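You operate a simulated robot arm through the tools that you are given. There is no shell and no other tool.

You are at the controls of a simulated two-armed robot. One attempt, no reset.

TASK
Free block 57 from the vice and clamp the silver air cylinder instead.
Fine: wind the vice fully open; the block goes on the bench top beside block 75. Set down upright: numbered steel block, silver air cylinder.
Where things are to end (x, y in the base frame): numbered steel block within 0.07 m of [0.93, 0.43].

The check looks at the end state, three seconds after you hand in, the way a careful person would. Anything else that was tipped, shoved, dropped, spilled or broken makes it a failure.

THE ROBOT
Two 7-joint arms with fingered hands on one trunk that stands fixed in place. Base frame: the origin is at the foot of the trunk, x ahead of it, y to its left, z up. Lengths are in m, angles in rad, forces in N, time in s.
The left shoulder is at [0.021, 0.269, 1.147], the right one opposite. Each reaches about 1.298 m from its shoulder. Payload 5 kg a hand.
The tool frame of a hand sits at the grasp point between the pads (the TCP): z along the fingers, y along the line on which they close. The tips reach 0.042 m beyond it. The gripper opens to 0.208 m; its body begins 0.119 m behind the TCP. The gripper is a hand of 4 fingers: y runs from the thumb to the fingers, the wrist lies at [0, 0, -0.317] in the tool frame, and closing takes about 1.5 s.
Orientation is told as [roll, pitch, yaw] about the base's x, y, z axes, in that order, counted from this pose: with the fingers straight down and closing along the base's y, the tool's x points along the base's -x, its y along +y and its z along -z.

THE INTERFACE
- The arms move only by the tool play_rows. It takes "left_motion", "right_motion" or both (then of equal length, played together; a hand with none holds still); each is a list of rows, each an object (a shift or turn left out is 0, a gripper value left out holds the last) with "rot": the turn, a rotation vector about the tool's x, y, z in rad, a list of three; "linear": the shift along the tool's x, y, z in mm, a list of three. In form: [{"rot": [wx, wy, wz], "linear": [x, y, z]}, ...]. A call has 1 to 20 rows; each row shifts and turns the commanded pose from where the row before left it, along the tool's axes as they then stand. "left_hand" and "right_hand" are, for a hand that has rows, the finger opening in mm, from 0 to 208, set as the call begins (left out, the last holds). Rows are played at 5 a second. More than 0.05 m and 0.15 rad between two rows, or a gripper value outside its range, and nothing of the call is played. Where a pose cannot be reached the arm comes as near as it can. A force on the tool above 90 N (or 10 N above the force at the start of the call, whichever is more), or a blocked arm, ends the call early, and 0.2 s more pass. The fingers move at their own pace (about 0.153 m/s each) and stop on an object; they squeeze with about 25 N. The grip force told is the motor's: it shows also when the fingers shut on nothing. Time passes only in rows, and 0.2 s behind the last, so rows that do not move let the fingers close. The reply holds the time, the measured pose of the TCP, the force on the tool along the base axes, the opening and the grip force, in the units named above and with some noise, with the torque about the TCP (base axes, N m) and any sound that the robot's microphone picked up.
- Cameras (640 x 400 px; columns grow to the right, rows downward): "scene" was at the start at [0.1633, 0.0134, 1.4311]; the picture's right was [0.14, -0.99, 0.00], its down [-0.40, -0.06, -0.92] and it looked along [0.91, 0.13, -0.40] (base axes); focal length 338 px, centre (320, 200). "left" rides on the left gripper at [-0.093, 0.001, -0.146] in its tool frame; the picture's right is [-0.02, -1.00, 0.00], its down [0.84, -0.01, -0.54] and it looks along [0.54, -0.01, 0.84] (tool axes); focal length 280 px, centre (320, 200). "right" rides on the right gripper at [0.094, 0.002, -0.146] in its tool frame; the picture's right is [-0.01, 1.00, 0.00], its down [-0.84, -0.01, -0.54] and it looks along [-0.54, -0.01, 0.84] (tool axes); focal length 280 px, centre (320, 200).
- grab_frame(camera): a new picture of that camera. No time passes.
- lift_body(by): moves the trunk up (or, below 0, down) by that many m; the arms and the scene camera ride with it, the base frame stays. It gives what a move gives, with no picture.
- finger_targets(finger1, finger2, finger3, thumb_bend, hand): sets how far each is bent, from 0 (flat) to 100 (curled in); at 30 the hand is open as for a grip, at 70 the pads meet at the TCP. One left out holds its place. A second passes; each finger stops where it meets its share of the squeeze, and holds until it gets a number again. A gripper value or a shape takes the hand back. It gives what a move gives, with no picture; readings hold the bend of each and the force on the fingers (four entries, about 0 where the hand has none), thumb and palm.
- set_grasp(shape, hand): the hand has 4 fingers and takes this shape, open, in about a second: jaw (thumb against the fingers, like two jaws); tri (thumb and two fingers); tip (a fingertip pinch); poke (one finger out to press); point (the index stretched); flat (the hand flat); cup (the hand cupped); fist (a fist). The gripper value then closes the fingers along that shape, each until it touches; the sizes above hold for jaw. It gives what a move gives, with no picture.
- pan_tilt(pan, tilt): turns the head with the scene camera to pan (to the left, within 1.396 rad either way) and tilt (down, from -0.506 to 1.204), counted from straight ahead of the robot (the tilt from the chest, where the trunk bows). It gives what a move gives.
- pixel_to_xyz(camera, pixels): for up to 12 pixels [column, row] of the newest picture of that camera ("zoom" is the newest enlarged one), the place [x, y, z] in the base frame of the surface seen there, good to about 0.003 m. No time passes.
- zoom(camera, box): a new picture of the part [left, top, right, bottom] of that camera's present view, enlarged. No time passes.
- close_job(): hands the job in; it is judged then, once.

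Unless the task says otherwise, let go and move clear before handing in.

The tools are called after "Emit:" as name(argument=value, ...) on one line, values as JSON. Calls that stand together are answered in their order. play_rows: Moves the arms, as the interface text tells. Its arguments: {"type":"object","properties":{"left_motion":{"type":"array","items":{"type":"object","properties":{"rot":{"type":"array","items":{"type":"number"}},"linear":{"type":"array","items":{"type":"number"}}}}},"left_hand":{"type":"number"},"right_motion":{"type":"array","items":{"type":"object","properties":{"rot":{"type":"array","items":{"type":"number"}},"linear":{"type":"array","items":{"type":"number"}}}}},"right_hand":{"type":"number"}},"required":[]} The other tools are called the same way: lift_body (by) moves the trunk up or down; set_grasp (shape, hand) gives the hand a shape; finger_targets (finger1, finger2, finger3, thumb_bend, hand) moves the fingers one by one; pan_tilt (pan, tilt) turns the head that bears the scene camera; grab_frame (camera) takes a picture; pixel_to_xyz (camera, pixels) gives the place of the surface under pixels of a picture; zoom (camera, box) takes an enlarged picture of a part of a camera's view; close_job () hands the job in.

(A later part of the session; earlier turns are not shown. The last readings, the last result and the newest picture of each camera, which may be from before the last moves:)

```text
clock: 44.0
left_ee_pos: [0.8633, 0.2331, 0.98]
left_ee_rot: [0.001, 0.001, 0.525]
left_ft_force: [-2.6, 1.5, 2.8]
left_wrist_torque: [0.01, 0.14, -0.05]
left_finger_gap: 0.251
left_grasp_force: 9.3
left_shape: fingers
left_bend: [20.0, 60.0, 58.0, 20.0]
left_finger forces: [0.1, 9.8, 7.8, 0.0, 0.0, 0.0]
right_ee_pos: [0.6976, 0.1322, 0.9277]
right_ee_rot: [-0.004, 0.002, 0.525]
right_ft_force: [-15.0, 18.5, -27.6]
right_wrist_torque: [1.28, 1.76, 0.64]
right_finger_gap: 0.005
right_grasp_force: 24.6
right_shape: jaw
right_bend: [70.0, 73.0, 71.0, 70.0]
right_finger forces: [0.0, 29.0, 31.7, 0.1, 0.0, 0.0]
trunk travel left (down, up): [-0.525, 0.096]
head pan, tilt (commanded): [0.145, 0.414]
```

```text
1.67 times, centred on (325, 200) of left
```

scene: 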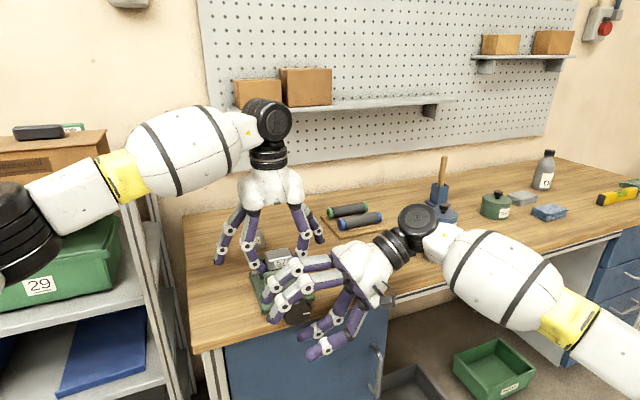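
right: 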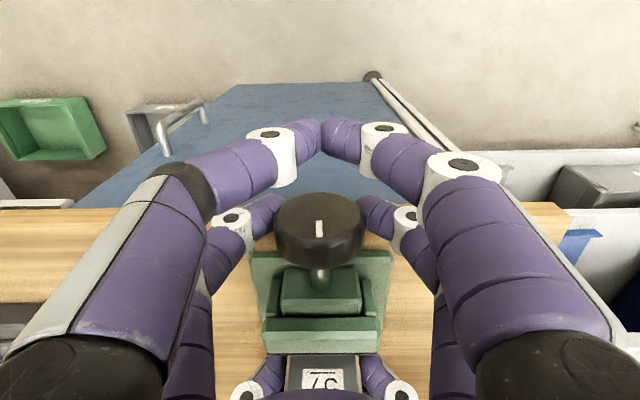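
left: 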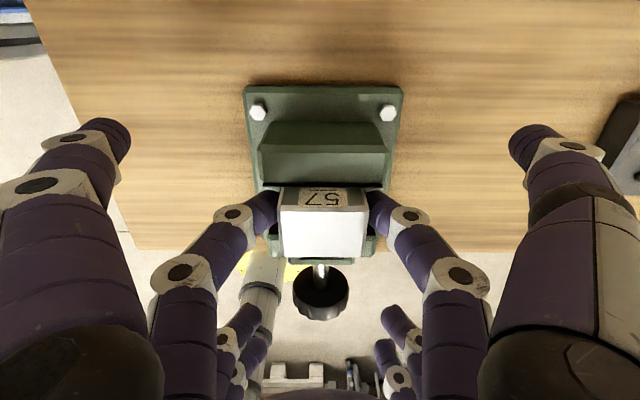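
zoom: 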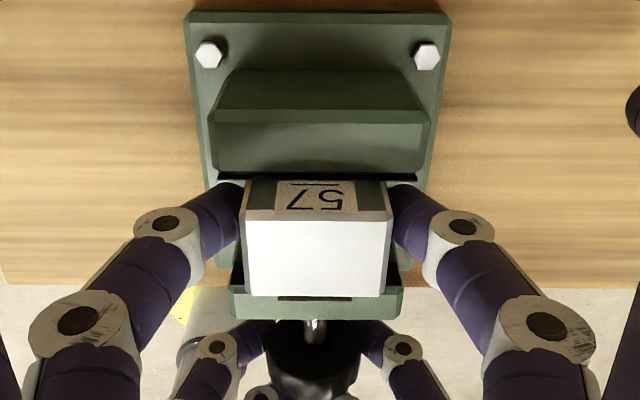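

The jaw has opened about 7 mm by now, though the second stroke slipped some (the marker is at the top, (319, 228)). The block should be free; I'll ease it 2 mm off the back jaw and lift it 10 mm with the left hand, watching its grip.

Emit:
play_rows(left_motion=[{"linear": [2, 0, 0]}, {"linear": [0, 0, -4]}, {"linear": [0, 0, -6]}, {}])

Emit:
zoom(camera="left", box=[240, 80, 410, 320])

Emit:
zoom(camera="right", box=[230, 240, 410, 400])

```text
clock: 45.0
left_ee_pos: [0.8609, 0.2309, 0.9886]
left_ee_rot: [0.0, 0.0, 0.526]
left_ft_force: [0.6, 0.9, -3.5]
left_wrist_torque: [0.07, -0.06, 0.02]
left_finger_gap: 0.2515
left_grasp_force: 7.9
left_shape: fingers
left_bend: [20.0, 60.0, 58.0, 20.0]
left_finger forces: [0.0, 8.2, 8.1, 0.0, 0.1, 0.0]
right_ee_pos: [0.6977, 0.1319, 0.9276]
right_ee_rot: [-0.001, 0.003, 0.527]
right_ft_force: [-15.0, 13.5, -28.9]
right_wrist_torque: [1.07, 1.75, 0.53]
right_finger_gap: 0.0049
right_grasp_force: 25.4
right_shape: jaw
right_bend: [70.0, 73.0, 71.0, 70.0]
right_finger forces: [0.0, 28.1, 32.1, 0.0, 0.0, 0.0]
trunk travel left (down, up): [-0.525, 0.096]
head pan, tilt (commanded): [0.145, 0.414]
```

```text
1.67 times, centred on (325, 200) of left
```

zoom: 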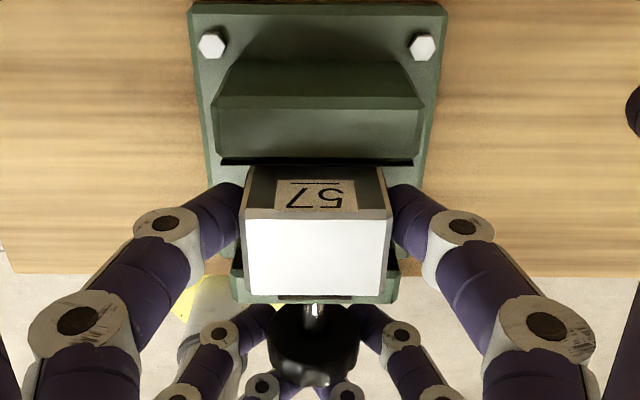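

```text
2.50 times, centred on (320, 320) of right
```

zoom: 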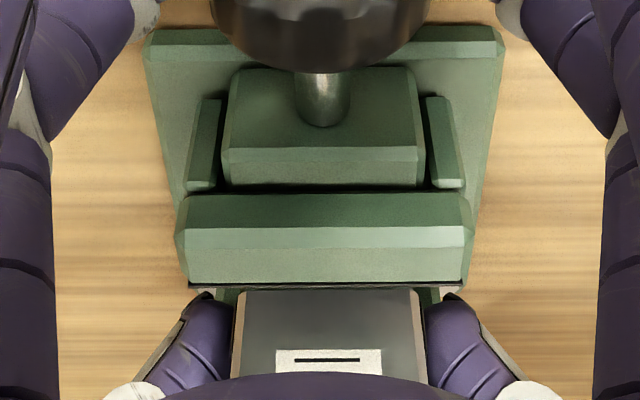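

The block rises with the hand (about 3.5 N of weight shown, grip 8 N each). I'll lift it clear, and bend the idle far pair inwards so it won't touch block 75 later.

Emit:
play_rows(left_motion=[{"linear": [0, 0, -15]}, {"linear": [0, 0, -15]}, {"linear": [0, 0, -15]}, {}])

Emit:
finger_targets(hand="left", finger1=56, thumb_bend=56)

Emit:
grab_frame(camera="left")

Emit:
zoom(camera="scene", box=[180, 180, 340, 330])

```text
clock: 46.0
left_ee_pos: [0.8611, 0.2299, 1.0355]
left_ee_rot: [0.001, 0.0, 0.526]
left_ft_force: [-0.2, 0.1, -2.7]
left_wrist_torque: [0.07, -0.09, -0.02]
left_finger_gap: 0.2513
left_grasp_force: 7.8
left_shape: fingers
left_bend: [20.0, 60.0, 58.0, 20.0]
left_finger forces: [0.1, 8.2, 8.1, 0.0, 0.0, 0.0]
right_ee_pos: [0.6966, 0.1325, 0.9275]
right_ee_rot: [-0.002, 0.004, 0.528]
right_ft_force: [-15.8, 13.5, -29.1]
right_wrist_torque: [0.96, 1.71, 0.51]
right_finger_gap: 0.0051
right_grasp_force: 25.2
right_shape: jaw
right_bend: [70.0, 73.0, 71.0, 70.0]
right_finger forces: [0.0, 28.1, 32.1, 0.1, 0.0, 0.0]
trunk travel left (down, up): [-0.525, 0.096]
head pan, tilt (commanded): [0.145, 0.414]
```

```text
clock: 47.0
left_ee_pos: [0.8604, 0.2302, 1.0361]
left_ee_rot: [0.0, 0.0, 0.525]
left_ft_force: [0.2, 0.0, -2.9]
left_wrist_torque: [0.02, -0.09, 0.0]
left_finger_gap: 0.0815
left_grasp_force: 8.4
left_shape: fingers
left_bend: [56.0, 60.0, 58.0, 56.0]
left_finger forces: [0.0, 8.1, 8.1, 0.0, 0.0, 0.1]
right_ee_pos: [0.6971, 0.1323, 0.9279]
right_ee_rot: [-0.001, 0.004, 0.526]
right_ft_force: [-14.8, 12.4, -28.2]
right_wrist_torque: [0.97, 1.71, 0.49]
right_finger_gap: 0.005
right_grasp_force: 25.0
right_shape: jaw
right_bend: [70.0, 73.0, 71.0, 70.0]
right_finger forces: [0.0, 27.7, 32.1, 0.0, 0.0, 0.0]
trunk travel left (down, up): [-0.525, 0.096]
head pan, tilt (commanded): [0.145, 0.414]
```

```text
taken
```

left: 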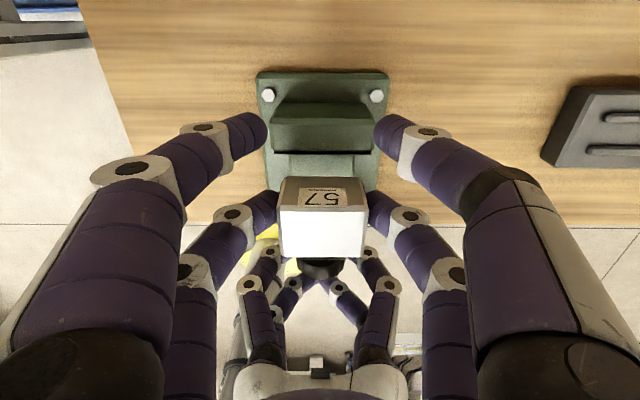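

```text
2.67 times, centred on (260, 255) of scene
```

zoom: 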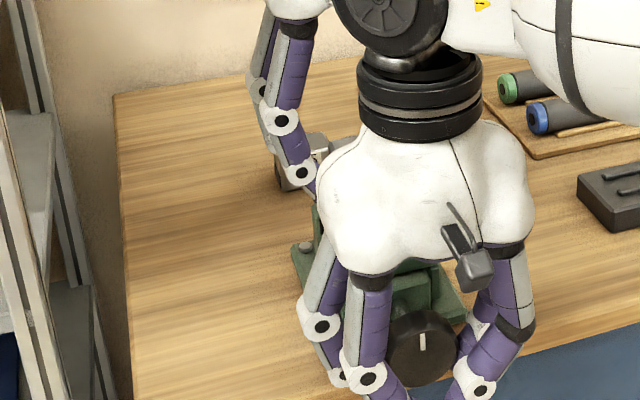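

The block hangs level between fingers 2 and 3. I'll carry it over to above the target spot left of block 75.

Emit:
play_rows(left_motion=[{"linear": [-34.2, 27.8, 0]}, {"linear": [-34.2, 27.8, 0]}, {"linear": [-34.2, 27.8, 0]}, {"linear": [-34.2, 27.8, 0]}, {"linear": [-34.2, 27.8, 0]}, {}])

Emit:
grab_frame(camera="left")

Emit:
grab_frame(camera="scene")

```text
clock: 48.4
left_ee_pos: [0.9394, 0.4359, 1.0346]
left_ee_rot: [0.001, -0.001, 0.523]
left_ft_force: [0.5, 0.5, -3.9]
left_wrist_torque: [0.05, -0.06, 0.04]
left_finger_gap: 0.0816
left_grasp_force: 7.9
left_shape: fingers
left_bend: [56.0, 60.0, 58.0, 56.0]
left_finger forces: [0.0, 7.9, 7.8, 0.0, 0.0, 0.0]
right_ee_pos: [0.6972, 0.1327, 0.9273]
right_ee_rot: [-0.003, 0.005, 0.527]
right_ft_force: [-15.6, 9.7, -27.8]
right_wrist_torque: [0.77, 1.6, 0.43]
right_finger_gap: 0.0049
right_grasp_force: 25.2
right_shape: jaw
right_bend: [70.0, 73.0, 71.0, 70.0]
right_finger forces: [0.1, 25.7, 30.8, 0.1, 0.1, 0.0]
trunk travel left (down, up): [-0.525, 0.096]
head pan, tilt (commanded): [0.145, 0.414]
```

```text
taken
```

left: 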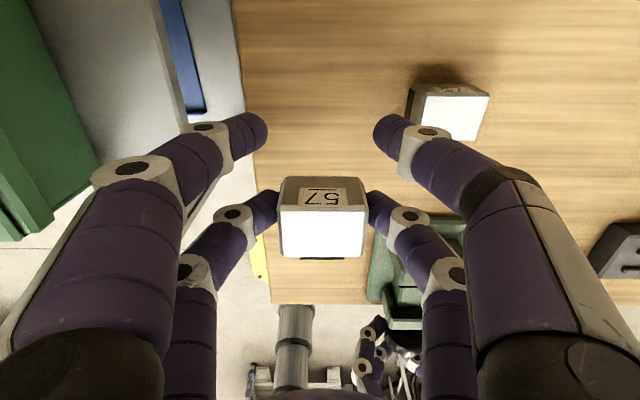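

```text
taken
```

scene: 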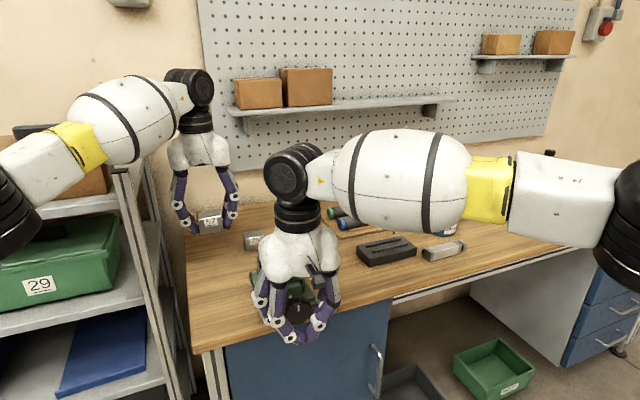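

The block is above the spot; block 75 shows at (450, 110) in the left picture. I'll measure both blocks and the bench height there before setting down.

Emit:
pixel_to_xyz(camera="left", pixels=[[455, 110], [425, 125], [480, 105], [440, 88], [485, 130], [300, 120], [320, 280], [285, 230], [360, 230], [320, 240], [345, 195], [250, 170]])

```text
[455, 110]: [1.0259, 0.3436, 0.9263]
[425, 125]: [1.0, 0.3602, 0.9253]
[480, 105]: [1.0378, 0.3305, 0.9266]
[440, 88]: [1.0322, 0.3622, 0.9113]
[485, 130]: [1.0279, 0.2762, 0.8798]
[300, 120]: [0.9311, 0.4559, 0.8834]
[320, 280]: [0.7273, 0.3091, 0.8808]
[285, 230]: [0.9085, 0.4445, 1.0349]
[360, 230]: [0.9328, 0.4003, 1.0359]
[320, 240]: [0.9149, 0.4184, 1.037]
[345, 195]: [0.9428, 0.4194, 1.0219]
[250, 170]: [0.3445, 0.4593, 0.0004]
```

Block 57 hangs over (0.917, 0.421), its bottom about 0.11 m above the bench, 6 cm clear of block 75. I'll lower it most of the way.

Emit:
play_rows(left_motion=[{"linear": [0, 0, 30]}, {"linear": [0, 0, 30]}, {"linear": [0, 0, 25]}, {"linear": [0, 0, 12]}, {"linear": [0, 0, 5]}, {}])

Emit:
grab_frame(camera="left")

Emit:
zoom(camera="scene", box=[150, 150, 290, 300])

```text
clock: 50.0
left_ee_pos: [0.9435, 0.4207, 0.9938]
left_ee_rot: [-0.041, -0.056, 0.514]
left_ft_force: [-0.4, 1.2, -2.9]
left_wrist_torque: [-0.03, -0.01, 0.01]
left_finger_gap: 0.0813
left_grasp_force: 7.7
left_shape: fingers
left_bend: [56.0, 60.0, 58.0, 56.0]
left_finger forces: [0.1, 8.1, 7.8, 0.0, 0.0, 0.0]
right_ee_pos: [0.6906, 0.1296, 0.9318]
right_ee_rot: [0.003, -0.015, 0.528]
right_ft_force: [-9.8, 4.7, 4.2]
right_wrist_torque: [0.39, 0.08, 0.48]
right_finger_gap: 0.0086
right_grasp_force: 24.6
right_shape: jaw
right_bend: [70.0, 72.0, 74.0, 70.0]
right_finger forces: [0.1, 31.6, 22.0, 0.0, 0.1, 0.1]
trunk travel left (down, up): [-0.525, 0.096]
head pan, tilt (commanded): [0.145, 0.414]
stopped in row 6 (left hand): the arm was blocked; the commanded pose is now the measured one
```

```text
taken
```

left: 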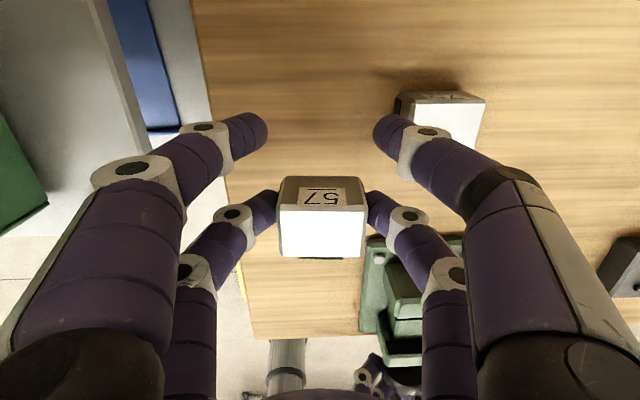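

```text
2.67 times, centred on (220, 225) of scene
```

zoom: 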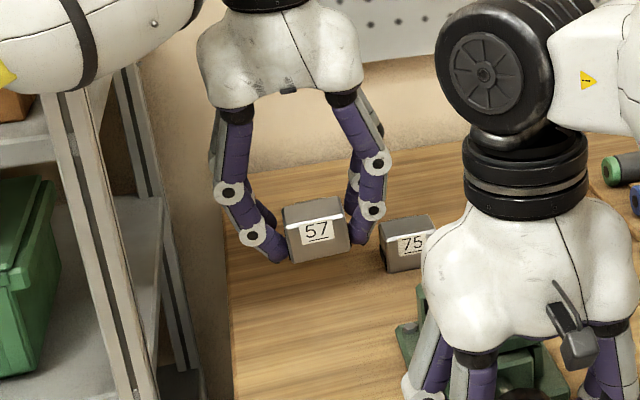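

The left arm was blocked before the block reached the bench (TCP at z 0.994, slightly tilted), and the right hand shifted a few mm. I'll look at the whole scene to find the contact.

Emit:
grab_frame(camera="scene")

Emit:
grab_frame(camera="right")

```text
taken
```

scene: 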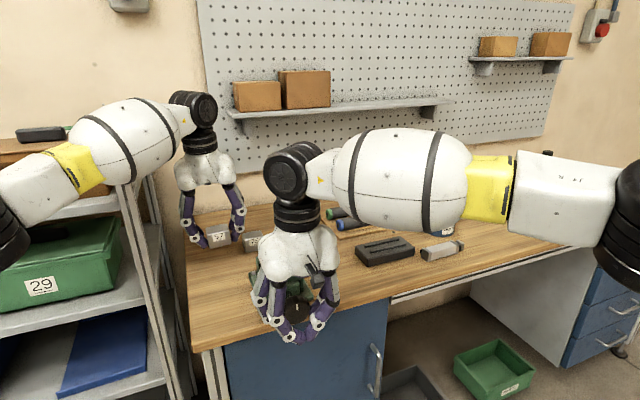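

```text
taken
```

right: 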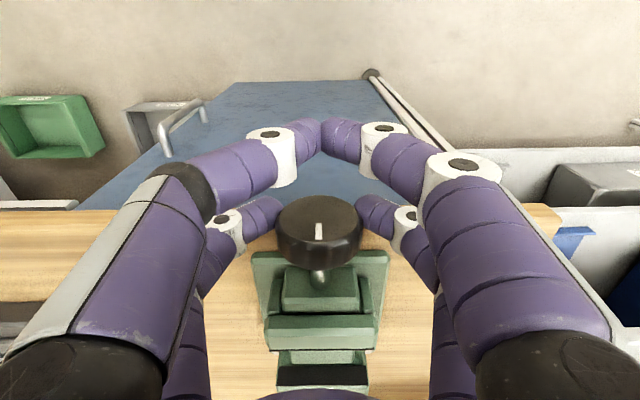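

The left forearm seems to have come down against the top of the rack's post near (130, 180). I'll lift the left hand straight back up at once to take the load off.

Emit:
play_rows(left_motion=[{"linear": [0, 0, -15]}, {"linear": [0, 0, -20]}])

Emit:
grab_frame(camera="scene")

Emit:
zoom(camera="scene", box=[0, 60, 240, 260])

```text
clock: 50.6
left_ee_pos: [0.9461, 0.437, 1.0058]
left_ee_rot: [-0.031, -0.035, 0.528]
left_ft_force: [-1.3, -0.9, -2.4]
left_wrist_torque: [0.16, -0.13, 0.02]
left_finger_gap: 0.0811
left_grasp_force: 8.0
left_shape: fingers
left_bend: [56.0, 60.0, 58.0, 56.0]
left_finger forces: [0.0, 8.0, 7.9, 0.1, 0.0, 0.0]
right_ee_pos: [0.6984, 0.1334, 0.9258]
right_ee_rot: [0.0, -0.002, 0.527]
right_ft_force: [-4.1, 3.4, -17.7]
right_wrist_torque: [-0.2, 0.5, 0.15]
right_finger_gap: 0.0069
right_grasp_force: 25.1
right_shape: jaw
right_bend: [70.0, 72.0, 74.0, 70.0]
right_finger forces: [0.0, 26.4, 22.1, 0.1, 0.1, 0.1]
trunk travel left (down, up): [-0.525, 0.096]
head pan, tilt (commanded): [0.145, 0.414]
```

```text
taken
```

scene: 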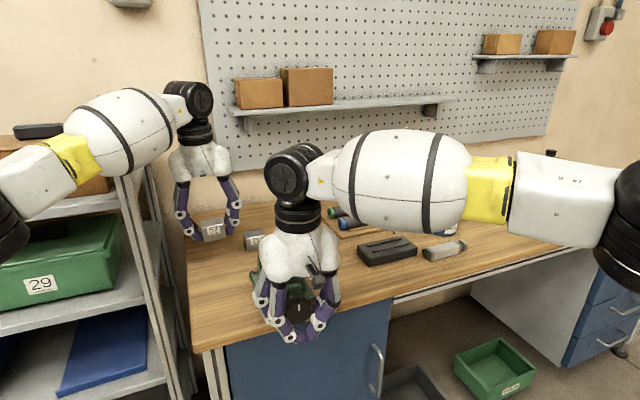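

```text
2.00 times, centred on (120, 160) of scene
```

zoom: 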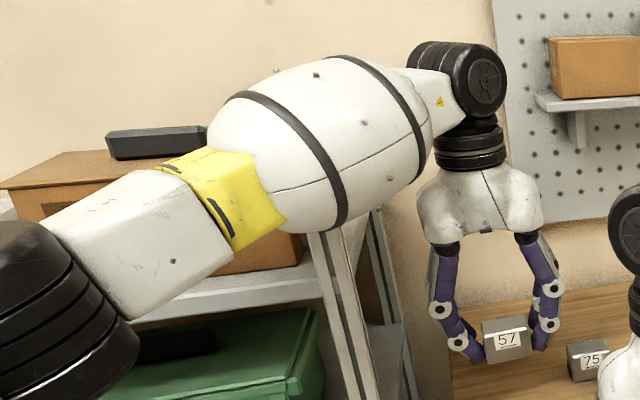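

The rack, box and black tool look undisturbed. I'll measure the rack post and the forearm to see how much room there is.

Emit:
pixel_to_xyz(camera="zoom", pixels=[[325, 240], [335, 270], [380, 215], [375, 230], [250, 285], [100, 165], [155, 145], [280, 190], [220, 200], [350, 210], [300, 150], [120, 230]])

```text
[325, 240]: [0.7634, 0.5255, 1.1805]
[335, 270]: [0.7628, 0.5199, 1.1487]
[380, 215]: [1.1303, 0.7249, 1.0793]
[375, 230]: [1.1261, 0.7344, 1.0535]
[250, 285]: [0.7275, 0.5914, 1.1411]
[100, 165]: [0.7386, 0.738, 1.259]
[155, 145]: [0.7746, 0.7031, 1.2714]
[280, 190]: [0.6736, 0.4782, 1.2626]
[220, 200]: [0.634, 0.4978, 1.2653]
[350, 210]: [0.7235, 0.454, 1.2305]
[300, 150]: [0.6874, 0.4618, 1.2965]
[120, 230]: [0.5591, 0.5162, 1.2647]
```

The post top is at about z 1.2 at (0.763, 0.525), just where the left forearm passes, so a vertical hand can't get down there. I'll set the block down at a free spot nearer the robot, re-grip it with the hand pitched 40° (wrist closer to the robot, clear of the rack), and then place it. First up, straighten and move back.

Emit:
play_rows(left_motion=[{"linear": [0, 0, -20], "rot": [-0.031, 0.035, 0]}, {"linear": [10, 0, -10]}, {"linear": [40, -1, 0]}, {"linear": [40, -1, 0]}, {"linear": [39, -1, 0]}, {}])

Emit:
grab_frame(camera="scene")

Emit:
grab_frame(camera="left")

```text
clock: 52.0
left_ee_pos: [0.8371, 0.3654, 1.0415]
left_ee_rot: [-0.005, -0.003, 0.522]
left_ft_force: [-0.1, -0.2, -2.4]
left_wrist_torque: [0.04, -0.12, 0.0]
left_finger_gap: 0.0811
left_grasp_force: 8.3
left_shape: fingers
left_bend: [56.0, 60.0, 58.0, 56.0]
left_finger forces: [0.0, 7.9, 7.8, 0.0, 0.0, 0.0]
right_ee_pos: [0.6982, 0.1315, 0.928]
right_ee_rot: [-0.002, 0.0, 0.524]
right_ft_force: [-3.5, 5.2, -37.4]
right_wrist_torque: [-0.59, 0.97, 0.22]
right_finger_gap: 0.0053
right_grasp_force: 24.7
right_shape: jaw
right_bend: [70.0, 71.0, 73.0, 70.0]
right_finger forces: [0.0, 31.0, 22.8, 0.0, 0.0, 0.0]
trunk travel left (down, up): [-0.525, 0.096]
head pan, tilt (commanded): [0.145, 0.414]
```

```text
taken
```

scene: 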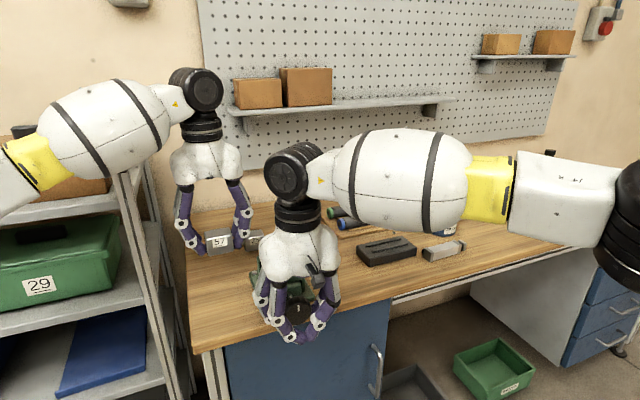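

```text
taken
```

left: 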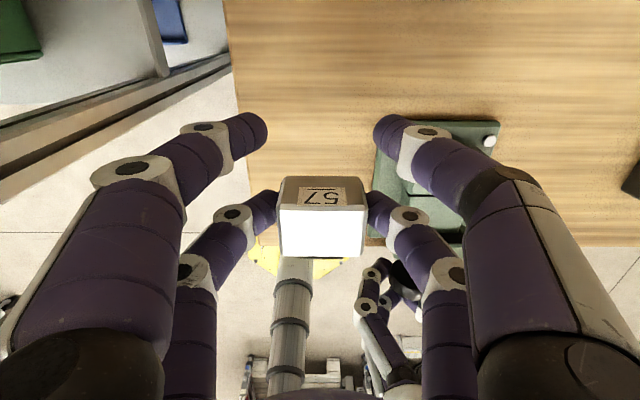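

The block is at (0.81, 0.35) now, above free bench between the vice and the bench's left edge. I'll measure the bench edge and vice base here to choose the exact spot.

Emit:
pixel_to_xyz(camera="left", pixels=[[236, 60], [240, 100], [255, 235], [265, 170], [300, 150], [375, 160], [372, 225], [385, 120], [285, 225], [360, 225], [320, 185], [300, 240]])

```text
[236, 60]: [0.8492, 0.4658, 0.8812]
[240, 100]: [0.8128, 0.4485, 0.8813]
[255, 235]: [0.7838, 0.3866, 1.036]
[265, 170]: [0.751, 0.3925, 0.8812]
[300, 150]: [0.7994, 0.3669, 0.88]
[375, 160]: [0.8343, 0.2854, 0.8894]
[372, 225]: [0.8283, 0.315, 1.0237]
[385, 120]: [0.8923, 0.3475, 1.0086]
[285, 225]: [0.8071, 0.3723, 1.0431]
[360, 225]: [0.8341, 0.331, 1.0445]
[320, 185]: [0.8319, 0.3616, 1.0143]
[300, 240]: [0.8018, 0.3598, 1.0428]
```

The bench's left edge is at l ≈ −0.018 and the vice base ends at −0.17, so l = −0.09 is a free spot. I'll shift 12 mm left and lower to just above the bench.

Emit:
play_rows(left_motion=[{"linear": [0, 12, 30]}, {"linear": [0, 0, 35]}, {"linear": [0, 0, 30]}, {"linear": [0, 0, 12]}, {"linear": [0, 0, 4]}, {}])

Emit:
zoom(camera="scene", box=[150, 150, 310, 350])

Emit:
grab_frame(camera="left")

```text
clock: 53.4
left_ee_pos: [0.8293, 0.3717, 0.937]
left_ee_rot: [-0.005, -0.011, 0.518]
left_ft_force: [-0.6, 0.4, -3.3]
left_wrist_torque: [0.05, -0.07, -0.02]
left_finger_gap: 0.0812
left_grasp_force: 7.8
left_shape: fingers
left_bend: [56.0, 60.0, 58.0, 56.0]
left_finger forces: [0.1, 7.9, 8.0, 0.0, 0.0, 0.0]
right_ee_pos: [0.6974, 0.1308, 0.9324]
right_ee_rot: [0.0, -0.009, 0.524]
right_ft_force: [23.9, 23.2, -45.0]
right_wrist_torque: [-0.21, 0.4, -0.19]
right_finger_gap: 0.0049
right_grasp_force: 24.9
right_shape: jaw
right_bend: [70.0, 55.0, 73.0, 70.0]
right_finger forces: [0.1, 34.6, 22.1, 0.1, 0.0, 0.0]
trunk travel left (down, up): [-0.525, 0.096]
head pan, tilt (commanded): [0.145, 0.414]
```

```text
2.00 times, centred on (230, 250) of scene
```

zoom: 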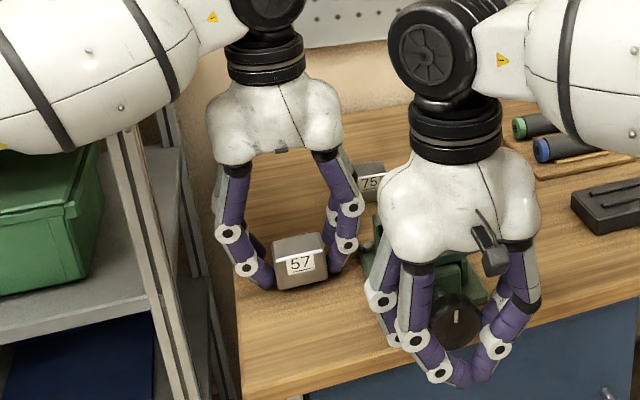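

```text
taken
```

left: 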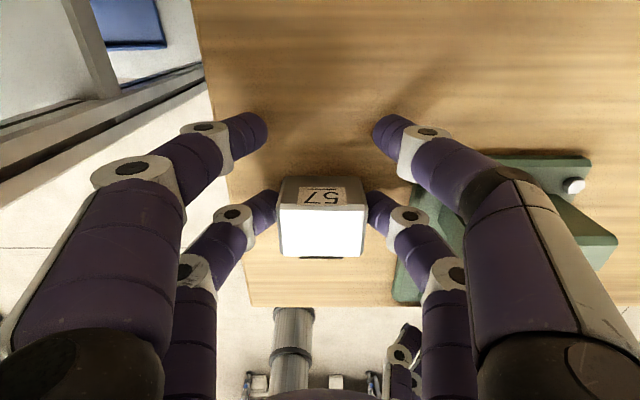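

The hand stopped about 6 mm high and the right hand's force changed, so the left forearm is touching the rack again at (125, 140) of the zoom. I'll raise it 25 mm right away and measure the forearm.

Emit:
play_rows(left_motion=[{"linear": [0, 0, -12]}, {"linear": [0, 0, -15]}])

Emit:
grab_frame(camera="scene")

Emit:
zoom(camera="scene", box=[0, 60, 240, 260])

Emit:
pixel_to_xyz(camera="zoom", pixels=[[250, 240], [280, 300], [200, 220], [120, 180], [60, 230], [20, 260], [330, 130], [100, 240], [200, 120], [30, 190], [150, 150], [260, 130]])

```text
clock: 54.0
left_ee_pos: [0.8319, 0.3784, 0.958]
left_ee_rot: [-0.001, -0.002, 0.527]
left_ft_force: [-0.5, -1.8, -1.3]
left_wrist_torque: [0.4, -0.22, -0.01]
left_finger_gap: 0.0811
left_grasp_force: 7.5
left_shape: fingers
left_bend: [56.0, 60.0, 58.0, 56.0]
left_finger forces: [0.0, 8.0, 7.9, 0.1, 0.0, 0.1]
right_ee_pos: [0.6973, 0.1301, 0.9308]
right_ee_rot: [-0.003, -0.001, 0.526]
right_ft_force: [1.5, 6.4, -16.9]
right_wrist_torque: [-0.16, 0.29, -0.07]
right_finger_gap: 0.0053
right_grasp_force: 25.0
right_shape: jaw
right_bend: [70.0, 71.0, 73.0, 70.0]
right_finger forces: [0.0, 28.2, 23.4, 0.0, 0.0, 0.1]
trunk travel left (down, up): [-0.525, 0.096]
head pan, tilt (commanded): [0.145, 0.414]
```

```text
taken
```

scene: 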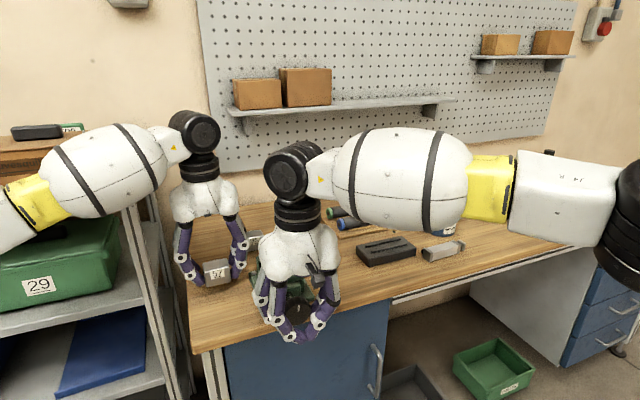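

```text
2.00 times, centred on (120, 160) of scene
```

zoom: 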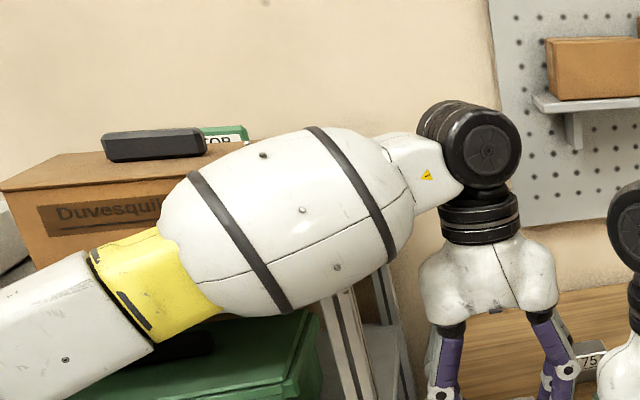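

```text
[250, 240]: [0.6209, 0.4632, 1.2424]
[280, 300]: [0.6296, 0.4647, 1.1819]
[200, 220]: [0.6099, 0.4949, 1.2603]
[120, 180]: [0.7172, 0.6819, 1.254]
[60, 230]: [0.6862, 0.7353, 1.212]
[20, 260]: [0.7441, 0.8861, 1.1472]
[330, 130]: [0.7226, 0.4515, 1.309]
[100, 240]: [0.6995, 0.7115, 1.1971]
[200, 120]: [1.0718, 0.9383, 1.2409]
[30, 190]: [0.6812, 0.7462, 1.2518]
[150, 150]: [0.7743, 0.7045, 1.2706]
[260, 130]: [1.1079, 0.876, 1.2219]
```

The items on the rack look unmoved. I'll turn the head left to see the left elbow and what it may be touching.

Emit:
pan_tilt(pan=0.8, tilt=0.45)

Emit:
grab_frame(camera="scene")

```text
clock: 55.0
left_ee_pos: [0.8281, 0.3767, 0.9586]
left_ee_rot: [-0.004, -0.001, 0.524]
left_ft_force: [0.3, 0.8, -3.1]
left_wrist_torque: [0.06, -0.07, 0.0]
left_finger_gap: 0.081
left_grasp_force: 7.4
left_shape: fingers
left_bend: [56.0, 60.0, 58.0, 56.0]
left_finger forces: [0.0, 8.0, 7.9, 0.1, 0.0, 0.0]
right_ee_pos: [0.6977, 0.1323, 0.9293]
right_ee_rot: [-0.002, -0.003, 0.525]
right_ft_force: [-11.1, -0.7, -6.2]
right_wrist_torque: [-0.15, 0.43, -0.06]
right_finger_gap: 0.006
right_grasp_force: 25.2
right_shape: jaw
right_bend: [70.0, 71.0, 73.0, 70.0]
right_finger forces: [0.0, 26.8, 23.4, 0.0, 0.1, 0.0]
trunk travel left (down, up): [-0.525, 0.096]
head pan, tilt (commanded): [0.799, 0.45]
```

```text
taken
```

scene: 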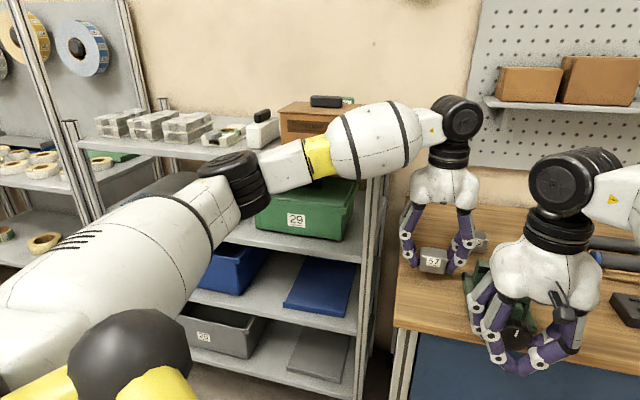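

Now the left elbow (235, 180) is seen right in front of the rack's top shelf. I'll measure the elbow, forearm and shelf edge.

Emit:
pixel_to_xyz(camera="scene", pixels=[[235, 180], [245, 165], [260, 195], [285, 165], [318, 158], [370, 145], [130, 148], [200, 155], [375, 190], [290, 120], [350, 240], [180, 210]])

Emit:
zoom(camera="scene", box=[160, 80, 420, 260])

```text
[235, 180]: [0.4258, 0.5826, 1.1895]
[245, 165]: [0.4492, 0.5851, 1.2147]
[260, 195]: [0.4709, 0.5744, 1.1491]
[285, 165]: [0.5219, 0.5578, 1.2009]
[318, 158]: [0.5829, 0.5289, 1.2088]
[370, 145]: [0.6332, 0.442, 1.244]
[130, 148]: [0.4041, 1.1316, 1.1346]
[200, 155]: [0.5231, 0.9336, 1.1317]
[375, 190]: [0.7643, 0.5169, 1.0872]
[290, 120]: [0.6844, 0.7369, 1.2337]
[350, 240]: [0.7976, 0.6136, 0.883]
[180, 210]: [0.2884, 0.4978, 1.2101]
```

```text
2.22 times, centred on (290, 170) of scene
```

zoom: 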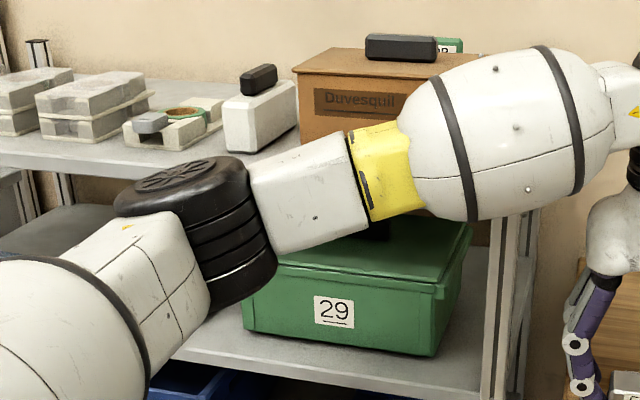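

The contact is the forearm's bulge against the rack's front corner post (s = 0.92, l = 0.065). I'll move the block 45 mm toward the robot, which gives about 4 cm clearance, and lower it there to just above the bench.

Emit:
play_rows(left_motion=[{"linear": [25, 0, 0]}, {"linear": [22, -1, 0]}, {"linear": [0, 0, 15]}, {"linear": [0, 0, 13]}, {}])

Emit:
grab_frame(camera="left")

Emit:
grab_frame(camera="scene")

```text
clock: 56.2
left_ee_pos: [0.7892, 0.3515, 0.9305]
left_ee_rot: [-0.005, -0.004, 0.521]
left_ft_force: [-3.9, -0.1, 12.3]
left_wrist_torque: [0.84, 0.1, 0.15]
left_finger_gap: 0.081
left_grasp_force: 15.6
left_shape: fingers
left_bend: [56.0, 60.0, 58.0, 56.0]
left_finger forces: [14.5, 7.9, 7.9, 0.1, 0.7, 0.1]
right_ee_pos: [0.6972, 0.1325, 0.9288]
right_ee_rot: [-0.002, -0.003, 0.527]
right_ft_force: [-10.3, 1.5, -11.9]
right_wrist_torque: [-0.2, 0.5, -0.04]
right_finger_gap: 0.0061
right_grasp_force: 25.2
right_shape: jaw
right_bend: [70.0, 71.0, 73.0, 70.0]
right_finger forces: [0.0, 28.5, 23.8, 0.0, 0.0, 0.0]
trunk travel left (down, up): [-0.525, 0.096]
head pan, tilt (commanded): [0.799, 0.45]
```

```text
taken
```

left: 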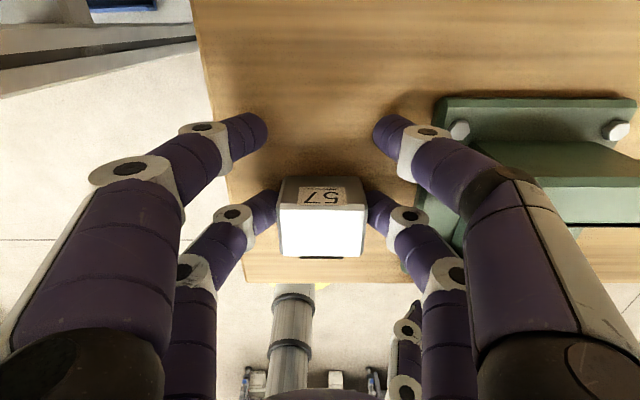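

```text
taken
```

scene: 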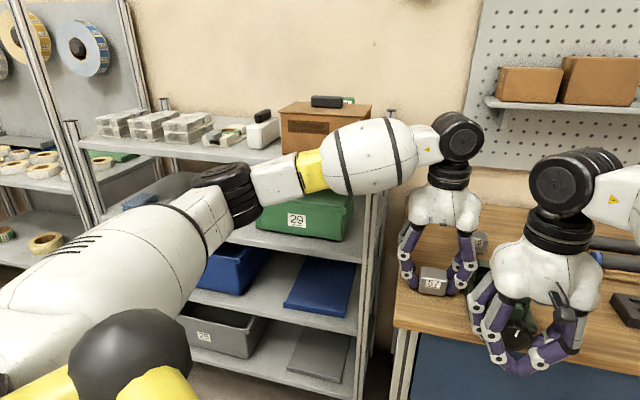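

Finger 1's tip is pressing on the bench (14.5 N), since the idle pair reaches lower than the block. I'll bend that pair in further to lift its tips.

Emit:
finger_targets(hand="left", finger1=67, thumb_bend=67)

Emit:
play_rows(left_motion=[{"linear": [0, 0, 1.5]}, {}])

Emit:
zoom(camera="scene", box=[380, 200, 520, 320])

```text
clock: 57.2
left_ee_pos: [0.7892, 0.3511, 0.9307]
left_ee_rot: [-0.003, -0.004, 0.52]
left_ft_force: [-0.4, -0.1, 16.9]
left_wrist_torque: [-0.46, 0.36, 0.03]
left_finger_gap: 0.0255
left_grasp_force: 18.6
left_shape: fingers
left_bend: [67.0, 60.0, 58.0, 67.0]
left_finger forces: [0.1, 16.1, 21.1, 0.0, 0.0, 0.0]
right_ee_pos: [0.6979, 0.1321, 0.9292]
right_ee_rot: [-0.002, -0.004, 0.526]
right_ft_force: [-8.2, 1.4, -14.5]
right_wrist_torque: [-0.23, 0.53, -0.05]
right_finger_gap: 0.006
right_grasp_force: 24.9
right_shape: jaw
right_bend: [70.0, 71.0, 73.0, 70.0]
right_finger forces: [0.1, 29.1, 23.8, 0.0, 0.1, 0.0]
trunk travel left (down, up): [-0.525, 0.096]
head pan, tilt (commanded): [0.799, 0.45]
```

```text
clock: 57.8
left_ee_pos: [0.7898, 0.3515, 0.931]
left_ee_rot: [-0.004, -0.004, 0.522]
left_ft_force: [2.1, 1.5, 30.0]
left_wrist_torque: [-0.58, 0.68, -0.05]
left_finger_gap: 0.0254
left_grasp_force: 24.0
left_shape: fingers
left_bend: [67.0, 59.0, 58.0, 67.0]
left_finger forces: [0.0, 22.3, 25.8, 0.0, 0.1, 0.0]
right_ee_pos: [0.6968, 0.1311, 0.9299]
right_ee_rot: [-0.003, -0.003, 0.524]
right_ft_force: [-6.2, 2.8, -17.8]
right_wrist_torque: [-0.25, 0.59, -0.05]
right_finger_gap: 0.0058
right_grasp_force: 24.6
right_shape: jaw
right_bend: [70.0, 71.0, 73.0, 70.0]
right_finger forces: [0.0, 29.8, 24.3, 0.0, 0.1, 0.0]
trunk travel left (down, up): [-0.525, 0.096]
head pan, tilt (commanded): [0.799, 0.45]
```

```text
3.33 times, centred on (450, 260) of scene
```

zoom: 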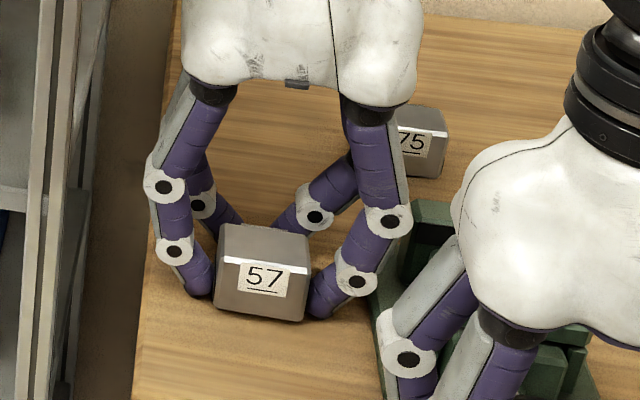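

The fingertips of the gripping pair now rest on the bench, with the block's bottom only a few mm above it. I'll ease the pressure and open these two fingers so the block settles.

Emit:
play_rows(left_motion=[{"linear": [0, 0, -2]}, {}])

Emit:
finger_targets(hand="left", finger2=57, finger3=55.5)

Emit:
zoom(camera="scene", box=[380, 200, 520, 320])

Emit:
grab_frame(camera="left")

```text
clock: 58.4
left_ee_pos: [0.7898, 0.3508, 0.9311]
left_ee_rot: [-0.004, -0.004, 0.521]
left_ft_force: [5.5, 2.0, 19.6]
left_wrist_torque: [-0.61, -0.01, 0.16]
left_finger_gap: 0.0257
left_grasp_force: 19.4
left_shape: fingers
left_bend: [67.0, 59.0, 58.0, 67.0]
left_finger forces: [0.0, 13.9, 24.9, 0.1, 0.0, 0.1]
right_ee_pos: [0.6971, 0.1317, 0.9297]
right_ee_rot: [-0.001, -0.002, 0.526]
right_ft_force: [-9.0, 1.1, -14.4]
right_wrist_torque: [-0.22, 0.57, 0.01]
right_finger_gap: 0.0058
right_grasp_force: 25.3
right_shape: jaw
right_bend: [70.0, 71.0, 73.0, 70.0]
right_finger forces: [0.0, 29.2, 23.8, 0.0, 0.0, 0.1]
trunk travel left (down, up): [-0.525, 0.096]
head pan, tilt (commanded): [0.799, 0.45]
```

```text
clock: 59.4
left_ee_pos: [0.7889, 0.3507, 0.931]
left_ee_rot: [-0.003, -0.004, 0.522]
left_ft_force: [0.3, 1.2, 17.5]
left_wrist_torque: [-0.25, 0.49, -0.07]
left_finger_gap: 0.0256
left_grasp_force: 9.8
left_shape: fingers
left_bend: [67.0, 58.0, 58.0, 67.0]
left_finger forces: [0.0, 10.6, 9.4, 0.0, 0.1, 0.1]
right_ee_pos: [0.6977, 0.1325, 0.9294]
right_ee_rot: [-0.001, -0.004, 0.525]
right_ft_force: [-7.9, 1.4, -15.3]
right_wrist_torque: [-0.19, 0.55, 0.0]
right_finger_gap: 0.0058
right_grasp_force: 25.4
right_shape: jaw
right_bend: [70.0, 71.0, 73.0, 70.0]
right_finger forces: [0.0, 29.2, 24.0, 0.1, 0.1, 0.1]
trunk travel left (down, up): [-0.525, 0.096]
head pan, tilt (commanded): [0.799, 0.45]
```

```text
3.33 times, centred on (450, 260) of scene
```

zoom: 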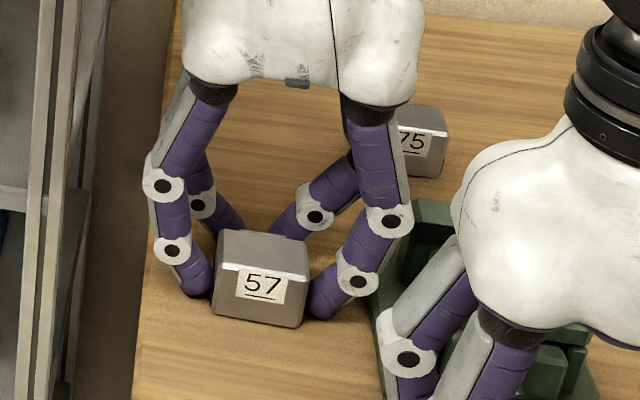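

```text
taken
```

left: 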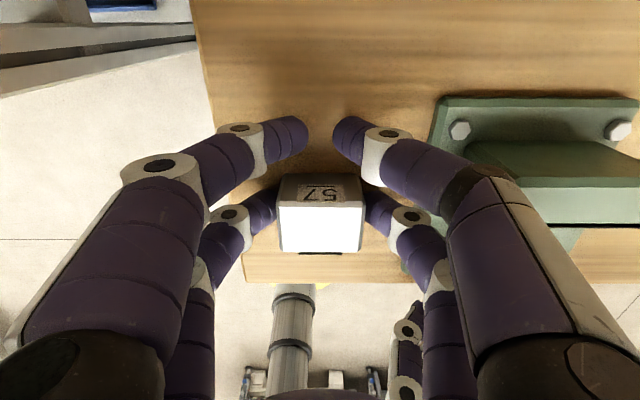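

The block slid down onto the bench. I'll raise the hand a few mm to take the tips off the bench and open the two fingers a little more.

Emit:
play_rows(left_motion=[{"linear": [0, 0, -4]}, {}])

Emit:
finger_targets(hand="left", finger2=54, finger3=53)

Emit:
zoom(camera="scene", box=[380, 200, 520, 320])

Emit:
pixel_to_xyz(camera="zoom", pixels=[[225, 235], [300, 240], [260, 255], [215, 310], [300, 325], [260, 290], [225, 265], [303, 275]])

```text
clock: 60.0
left_ee_pos: [0.7909, 0.3515, 0.9336]
left_ee_rot: [-0.001, -0.001, 0.522]
left_ft_force: [-0.8, -0.4, 0.5]
left_wrist_torque: [0.04, -0.01, -0.04]
left_finger_gap: 0.0256
left_grasp_force: 0.0
left_shape: fingers
left_bend: [67.0, 56.0, 55.0, 67.0]
left_finger forces: [0.1, 0.0, 0.0, 0.0, 0.0, 0.0]
right_ee_pos: [0.6975, 0.1326, 0.929]
right_ee_rot: [-0.001, -0.001, 0.526]
right_ft_force: [-12.6, 0.5, -9.1]
right_wrist_torque: [-0.21, 0.58, 0.03]
right_finger_gap: 0.0059
right_grasp_force: 25.2
right_shape: jaw
right_bend: [70.0, 71.0, 73.0, 70.0]
right_finger forces: [0.1, 28.1, 23.2, 0.1, 0.0, 0.0]
trunk travel left (down, up): [-0.525, 0.096]
head pan, tilt (commanded): [0.799, 0.45]
```

```text
clock: 61.0
left_ee_pos: [0.7903, 0.3509, 0.9341]
left_ee_rot: [-0.004, -0.003, 0.522]
left_ft_force: [0.1, 0.3, 0.2]
left_wrist_torque: [-0.01, -0.04, -0.03]
left_finger_gap: 0.0258
left_grasp_force: 0.0
left_shape: fingers
left_bend: [67.0, 54.0, 53.0, 67.0]
left_finger forces: [0.1, 0.0, 0.0, 0.1, 0.0, 0.1]
right_ee_pos: [0.6965, 0.1316, 0.9286]
right_ee_rot: [-0.002, -0.002, 0.524]
right_ft_force: [-13.3, -2.0, -9.3]
right_wrist_torque: [-0.24, 0.58, 0.04]
right_finger_gap: 0.0059
right_grasp_force: 24.6
right_shape: jaw
right_bend: [70.0, 71.0, 73.0, 70.0]
right_finger forces: [0.1, 27.7, 23.1, 0.0, 0.1, 0.0]
trunk travel left (down, up): [-0.525, 0.096]
head pan, tilt (commanded): [0.799, 0.45]
```

```text
3.33 times, centred on (450, 260) of scene
```

zoom: 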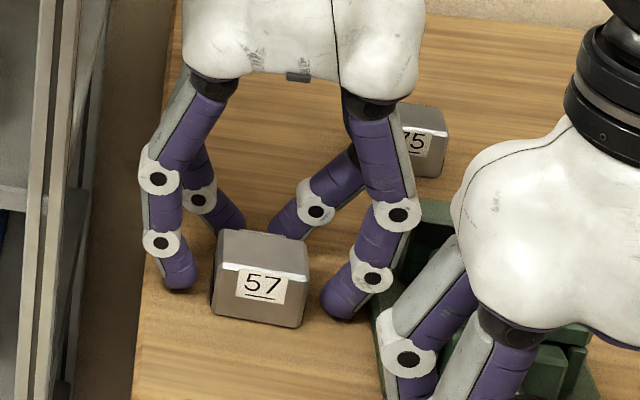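

```text
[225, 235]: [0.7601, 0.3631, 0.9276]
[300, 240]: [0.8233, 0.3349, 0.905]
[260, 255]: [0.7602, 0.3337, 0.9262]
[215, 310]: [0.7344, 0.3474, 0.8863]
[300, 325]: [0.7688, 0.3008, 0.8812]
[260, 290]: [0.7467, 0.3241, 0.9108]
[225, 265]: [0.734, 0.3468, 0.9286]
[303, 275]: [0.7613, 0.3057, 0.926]
```

Block 57 stands upright at about (0.767, 0.339), turned some 3° from the hand. I'll raise the left hand, set the fingers, and pitch the hand 40° for the new grip.

Emit:
play_rows(left_motion=[{"linear": [0, 0, -30]}, {"linear": [0, 0, -35]}, {"linear": [0, 0, -35], "rot": [0, 0, -0.06]}, {"rot": [0, -0.14, 0]}, {"rot": [0, -0.14, 0]}, {"rot": [0, -0.14, 0]}, {"rot": [0, -0.14, 0]}, {"rot": [0, -0.14, 0]}])

Emit:
finger_targets(hand="left", finger1=56, finger2=50, finger3=50, thumb_bend=56)

Emit:
grab_frame(camera="left")

Emit:
grab_frame(camera="scene")

```text
clock: 62.8
left_ee_pos: [0.7893, 0.351, 1.0344]
left_ee_rot: [-0.005, -0.706, 0.586]
left_ft_force: [0.0, -0.6, 0.6]
left_wrist_torque: [-0.04, 0.03, 0.02]
left_finger_gap: 0.0256
left_grasp_force: 0.0
left_shape: fingers
left_bend: [67.0, 54.0, 53.0, 67.0]
left_finger forces: [0.1, 0.0, 0.1, 0.1, 0.1, 0.0]
right_ee_pos: [0.6968, 0.1316, 0.9298]
right_ee_rot: [0.0, -0.002, 0.527]
right_ft_force: [-14.6, -1.8, -8.8]
right_wrist_torque: [-0.28, 0.6, 0.02]
right_finger_gap: 0.006
right_grasp_force: 24.7
right_shape: jaw
right_bend: [70.0, 71.0, 73.0, 70.0]
right_finger forces: [0.0, 27.5, 22.9, 0.0, 0.0, 0.0]
trunk travel left (down, up): [-0.525, 0.096]
head pan, tilt (commanded): [0.799, 0.45]
```

```text
clock: 63.8
left_ee_pos: [0.7888, 0.351, 1.0355]
left_ee_rot: [-0.003, -0.703, 0.585]
left_ft_force: [0.5, -0.3, 0.0]
left_wrist_torque: [-0.02, -0.03, 0.0]
left_finger_gap: 0.0807
left_grasp_force: 0.0
left_shape: fingers
left_bend: [56.0, 50.0, 50.0, 56.0]
left_finger forces: [0.1, 0.1, 0.0, 0.1, 0.1, 0.0]
right_ee_pos: [0.6977, 0.1317, 0.9291]
right_ee_rot: [-0.002, -0.002, 0.527]
right_ft_force: [-13.2, -1.0, -10.8]
right_wrist_torque: [-0.24, 0.6, 0.06]
right_finger_gap: 0.0059
right_grasp_force: 24.8
right_shape: jaw
right_bend: [70.0, 71.0, 73.0, 70.0]
right_finger forces: [0.1, 27.7, 22.9, 0.0, 0.0, 0.1]
trunk travel left (down, up): [-0.525, 0.096]
head pan, tilt (commanded): [0.799, 0.45]
```

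```text
taken
```

left: 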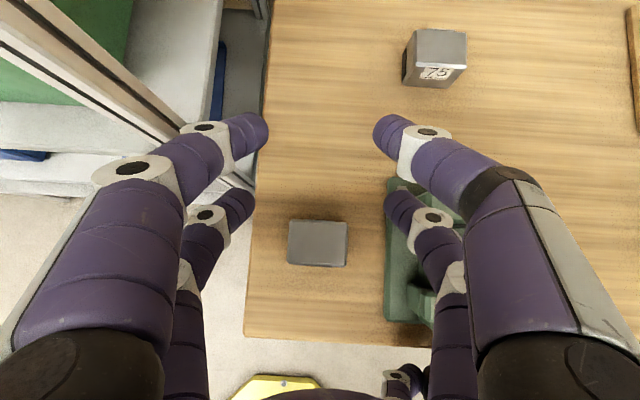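

```text
taken
```

scene: 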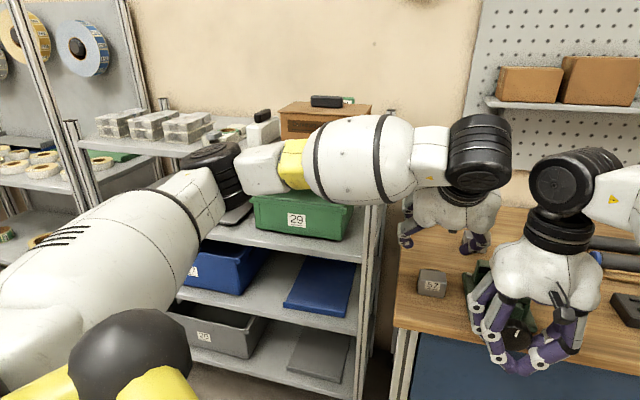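

The left wrist is now near the right hand's wrist (about 13 cm apart), so I'll first release the knob and swing the right hand to the right around it, out of the way.

Emit:
play_rows(right_hand=120, right_motion=[{}, {}, {"rot": [-0.14, 0, 0]}, {"rot": [-0.14, 0, 0]}, {"rot": [-0.14, 0, 0]}, {"rot": [-0.14, 0, 0]}, {"rot": [-0.14, 0, 0]}, {"rot": [-0.14, 0, 0]}, {"rot": [-0.14, 0, 0]}, {"rot": [-0.14, 0, 0]}, {"rot": [-0.14, 0, 0]}, {"rot": [-0.14, 0, 0]}])

Emit:
pixel_to_xyz(camera="left", pixels=[[290, 222], [346, 222], [290, 262], [345, 266], [318, 243], [225, 195], [410, 195], [420, 45], [455, 60], [440, 40]])

```text
clock: 66.4
left_ee_pos: [0.7899, 0.3506, 1.0344]
left_ee_rot: [-0.004, -0.701, 0.582]
left_ft_force: [-0.4, 0.6, 0.4]
left_wrist_torque: [0.0, 0.01, -0.02]
left_finger_gap: 0.0806
left_grasp_force: 0.0
left_shape: fingers
left_bend: [56.0, 50.0, 50.0, 56.0]
left_finger forces: [0.1, 0.0, 0.1, 0.0, 0.0, 0.0]
right_ee_pos: [0.6981, 0.1308, 0.9314]
right_ee_rot: [1.401, -0.005, 0.524]
right_ft_force: [1.0, 0.3, 1.8]
right_wrist_torque: [-0.15, -0.05, 0.08]
right_finger_gap: 0.1199
right_grasp_force: 0.0
right_shape: jaw
right_bend: [72.0, 72.0, 72.0, 70.0]
right_finger forces: [0.0, 0.1, 0.0, 0.0, 0.0, 0.0]
trunk travel left (down, up): [-0.525, 0.096]
head pan, tilt (commanded): [0.799, 0.45]
```

```text
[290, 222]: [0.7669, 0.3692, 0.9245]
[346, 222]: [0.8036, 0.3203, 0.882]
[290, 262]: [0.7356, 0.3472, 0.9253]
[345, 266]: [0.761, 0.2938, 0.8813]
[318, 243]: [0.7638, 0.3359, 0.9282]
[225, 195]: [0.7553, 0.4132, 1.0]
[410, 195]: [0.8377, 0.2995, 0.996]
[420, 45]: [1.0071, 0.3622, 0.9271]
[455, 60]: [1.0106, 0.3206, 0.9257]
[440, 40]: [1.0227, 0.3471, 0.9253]
```

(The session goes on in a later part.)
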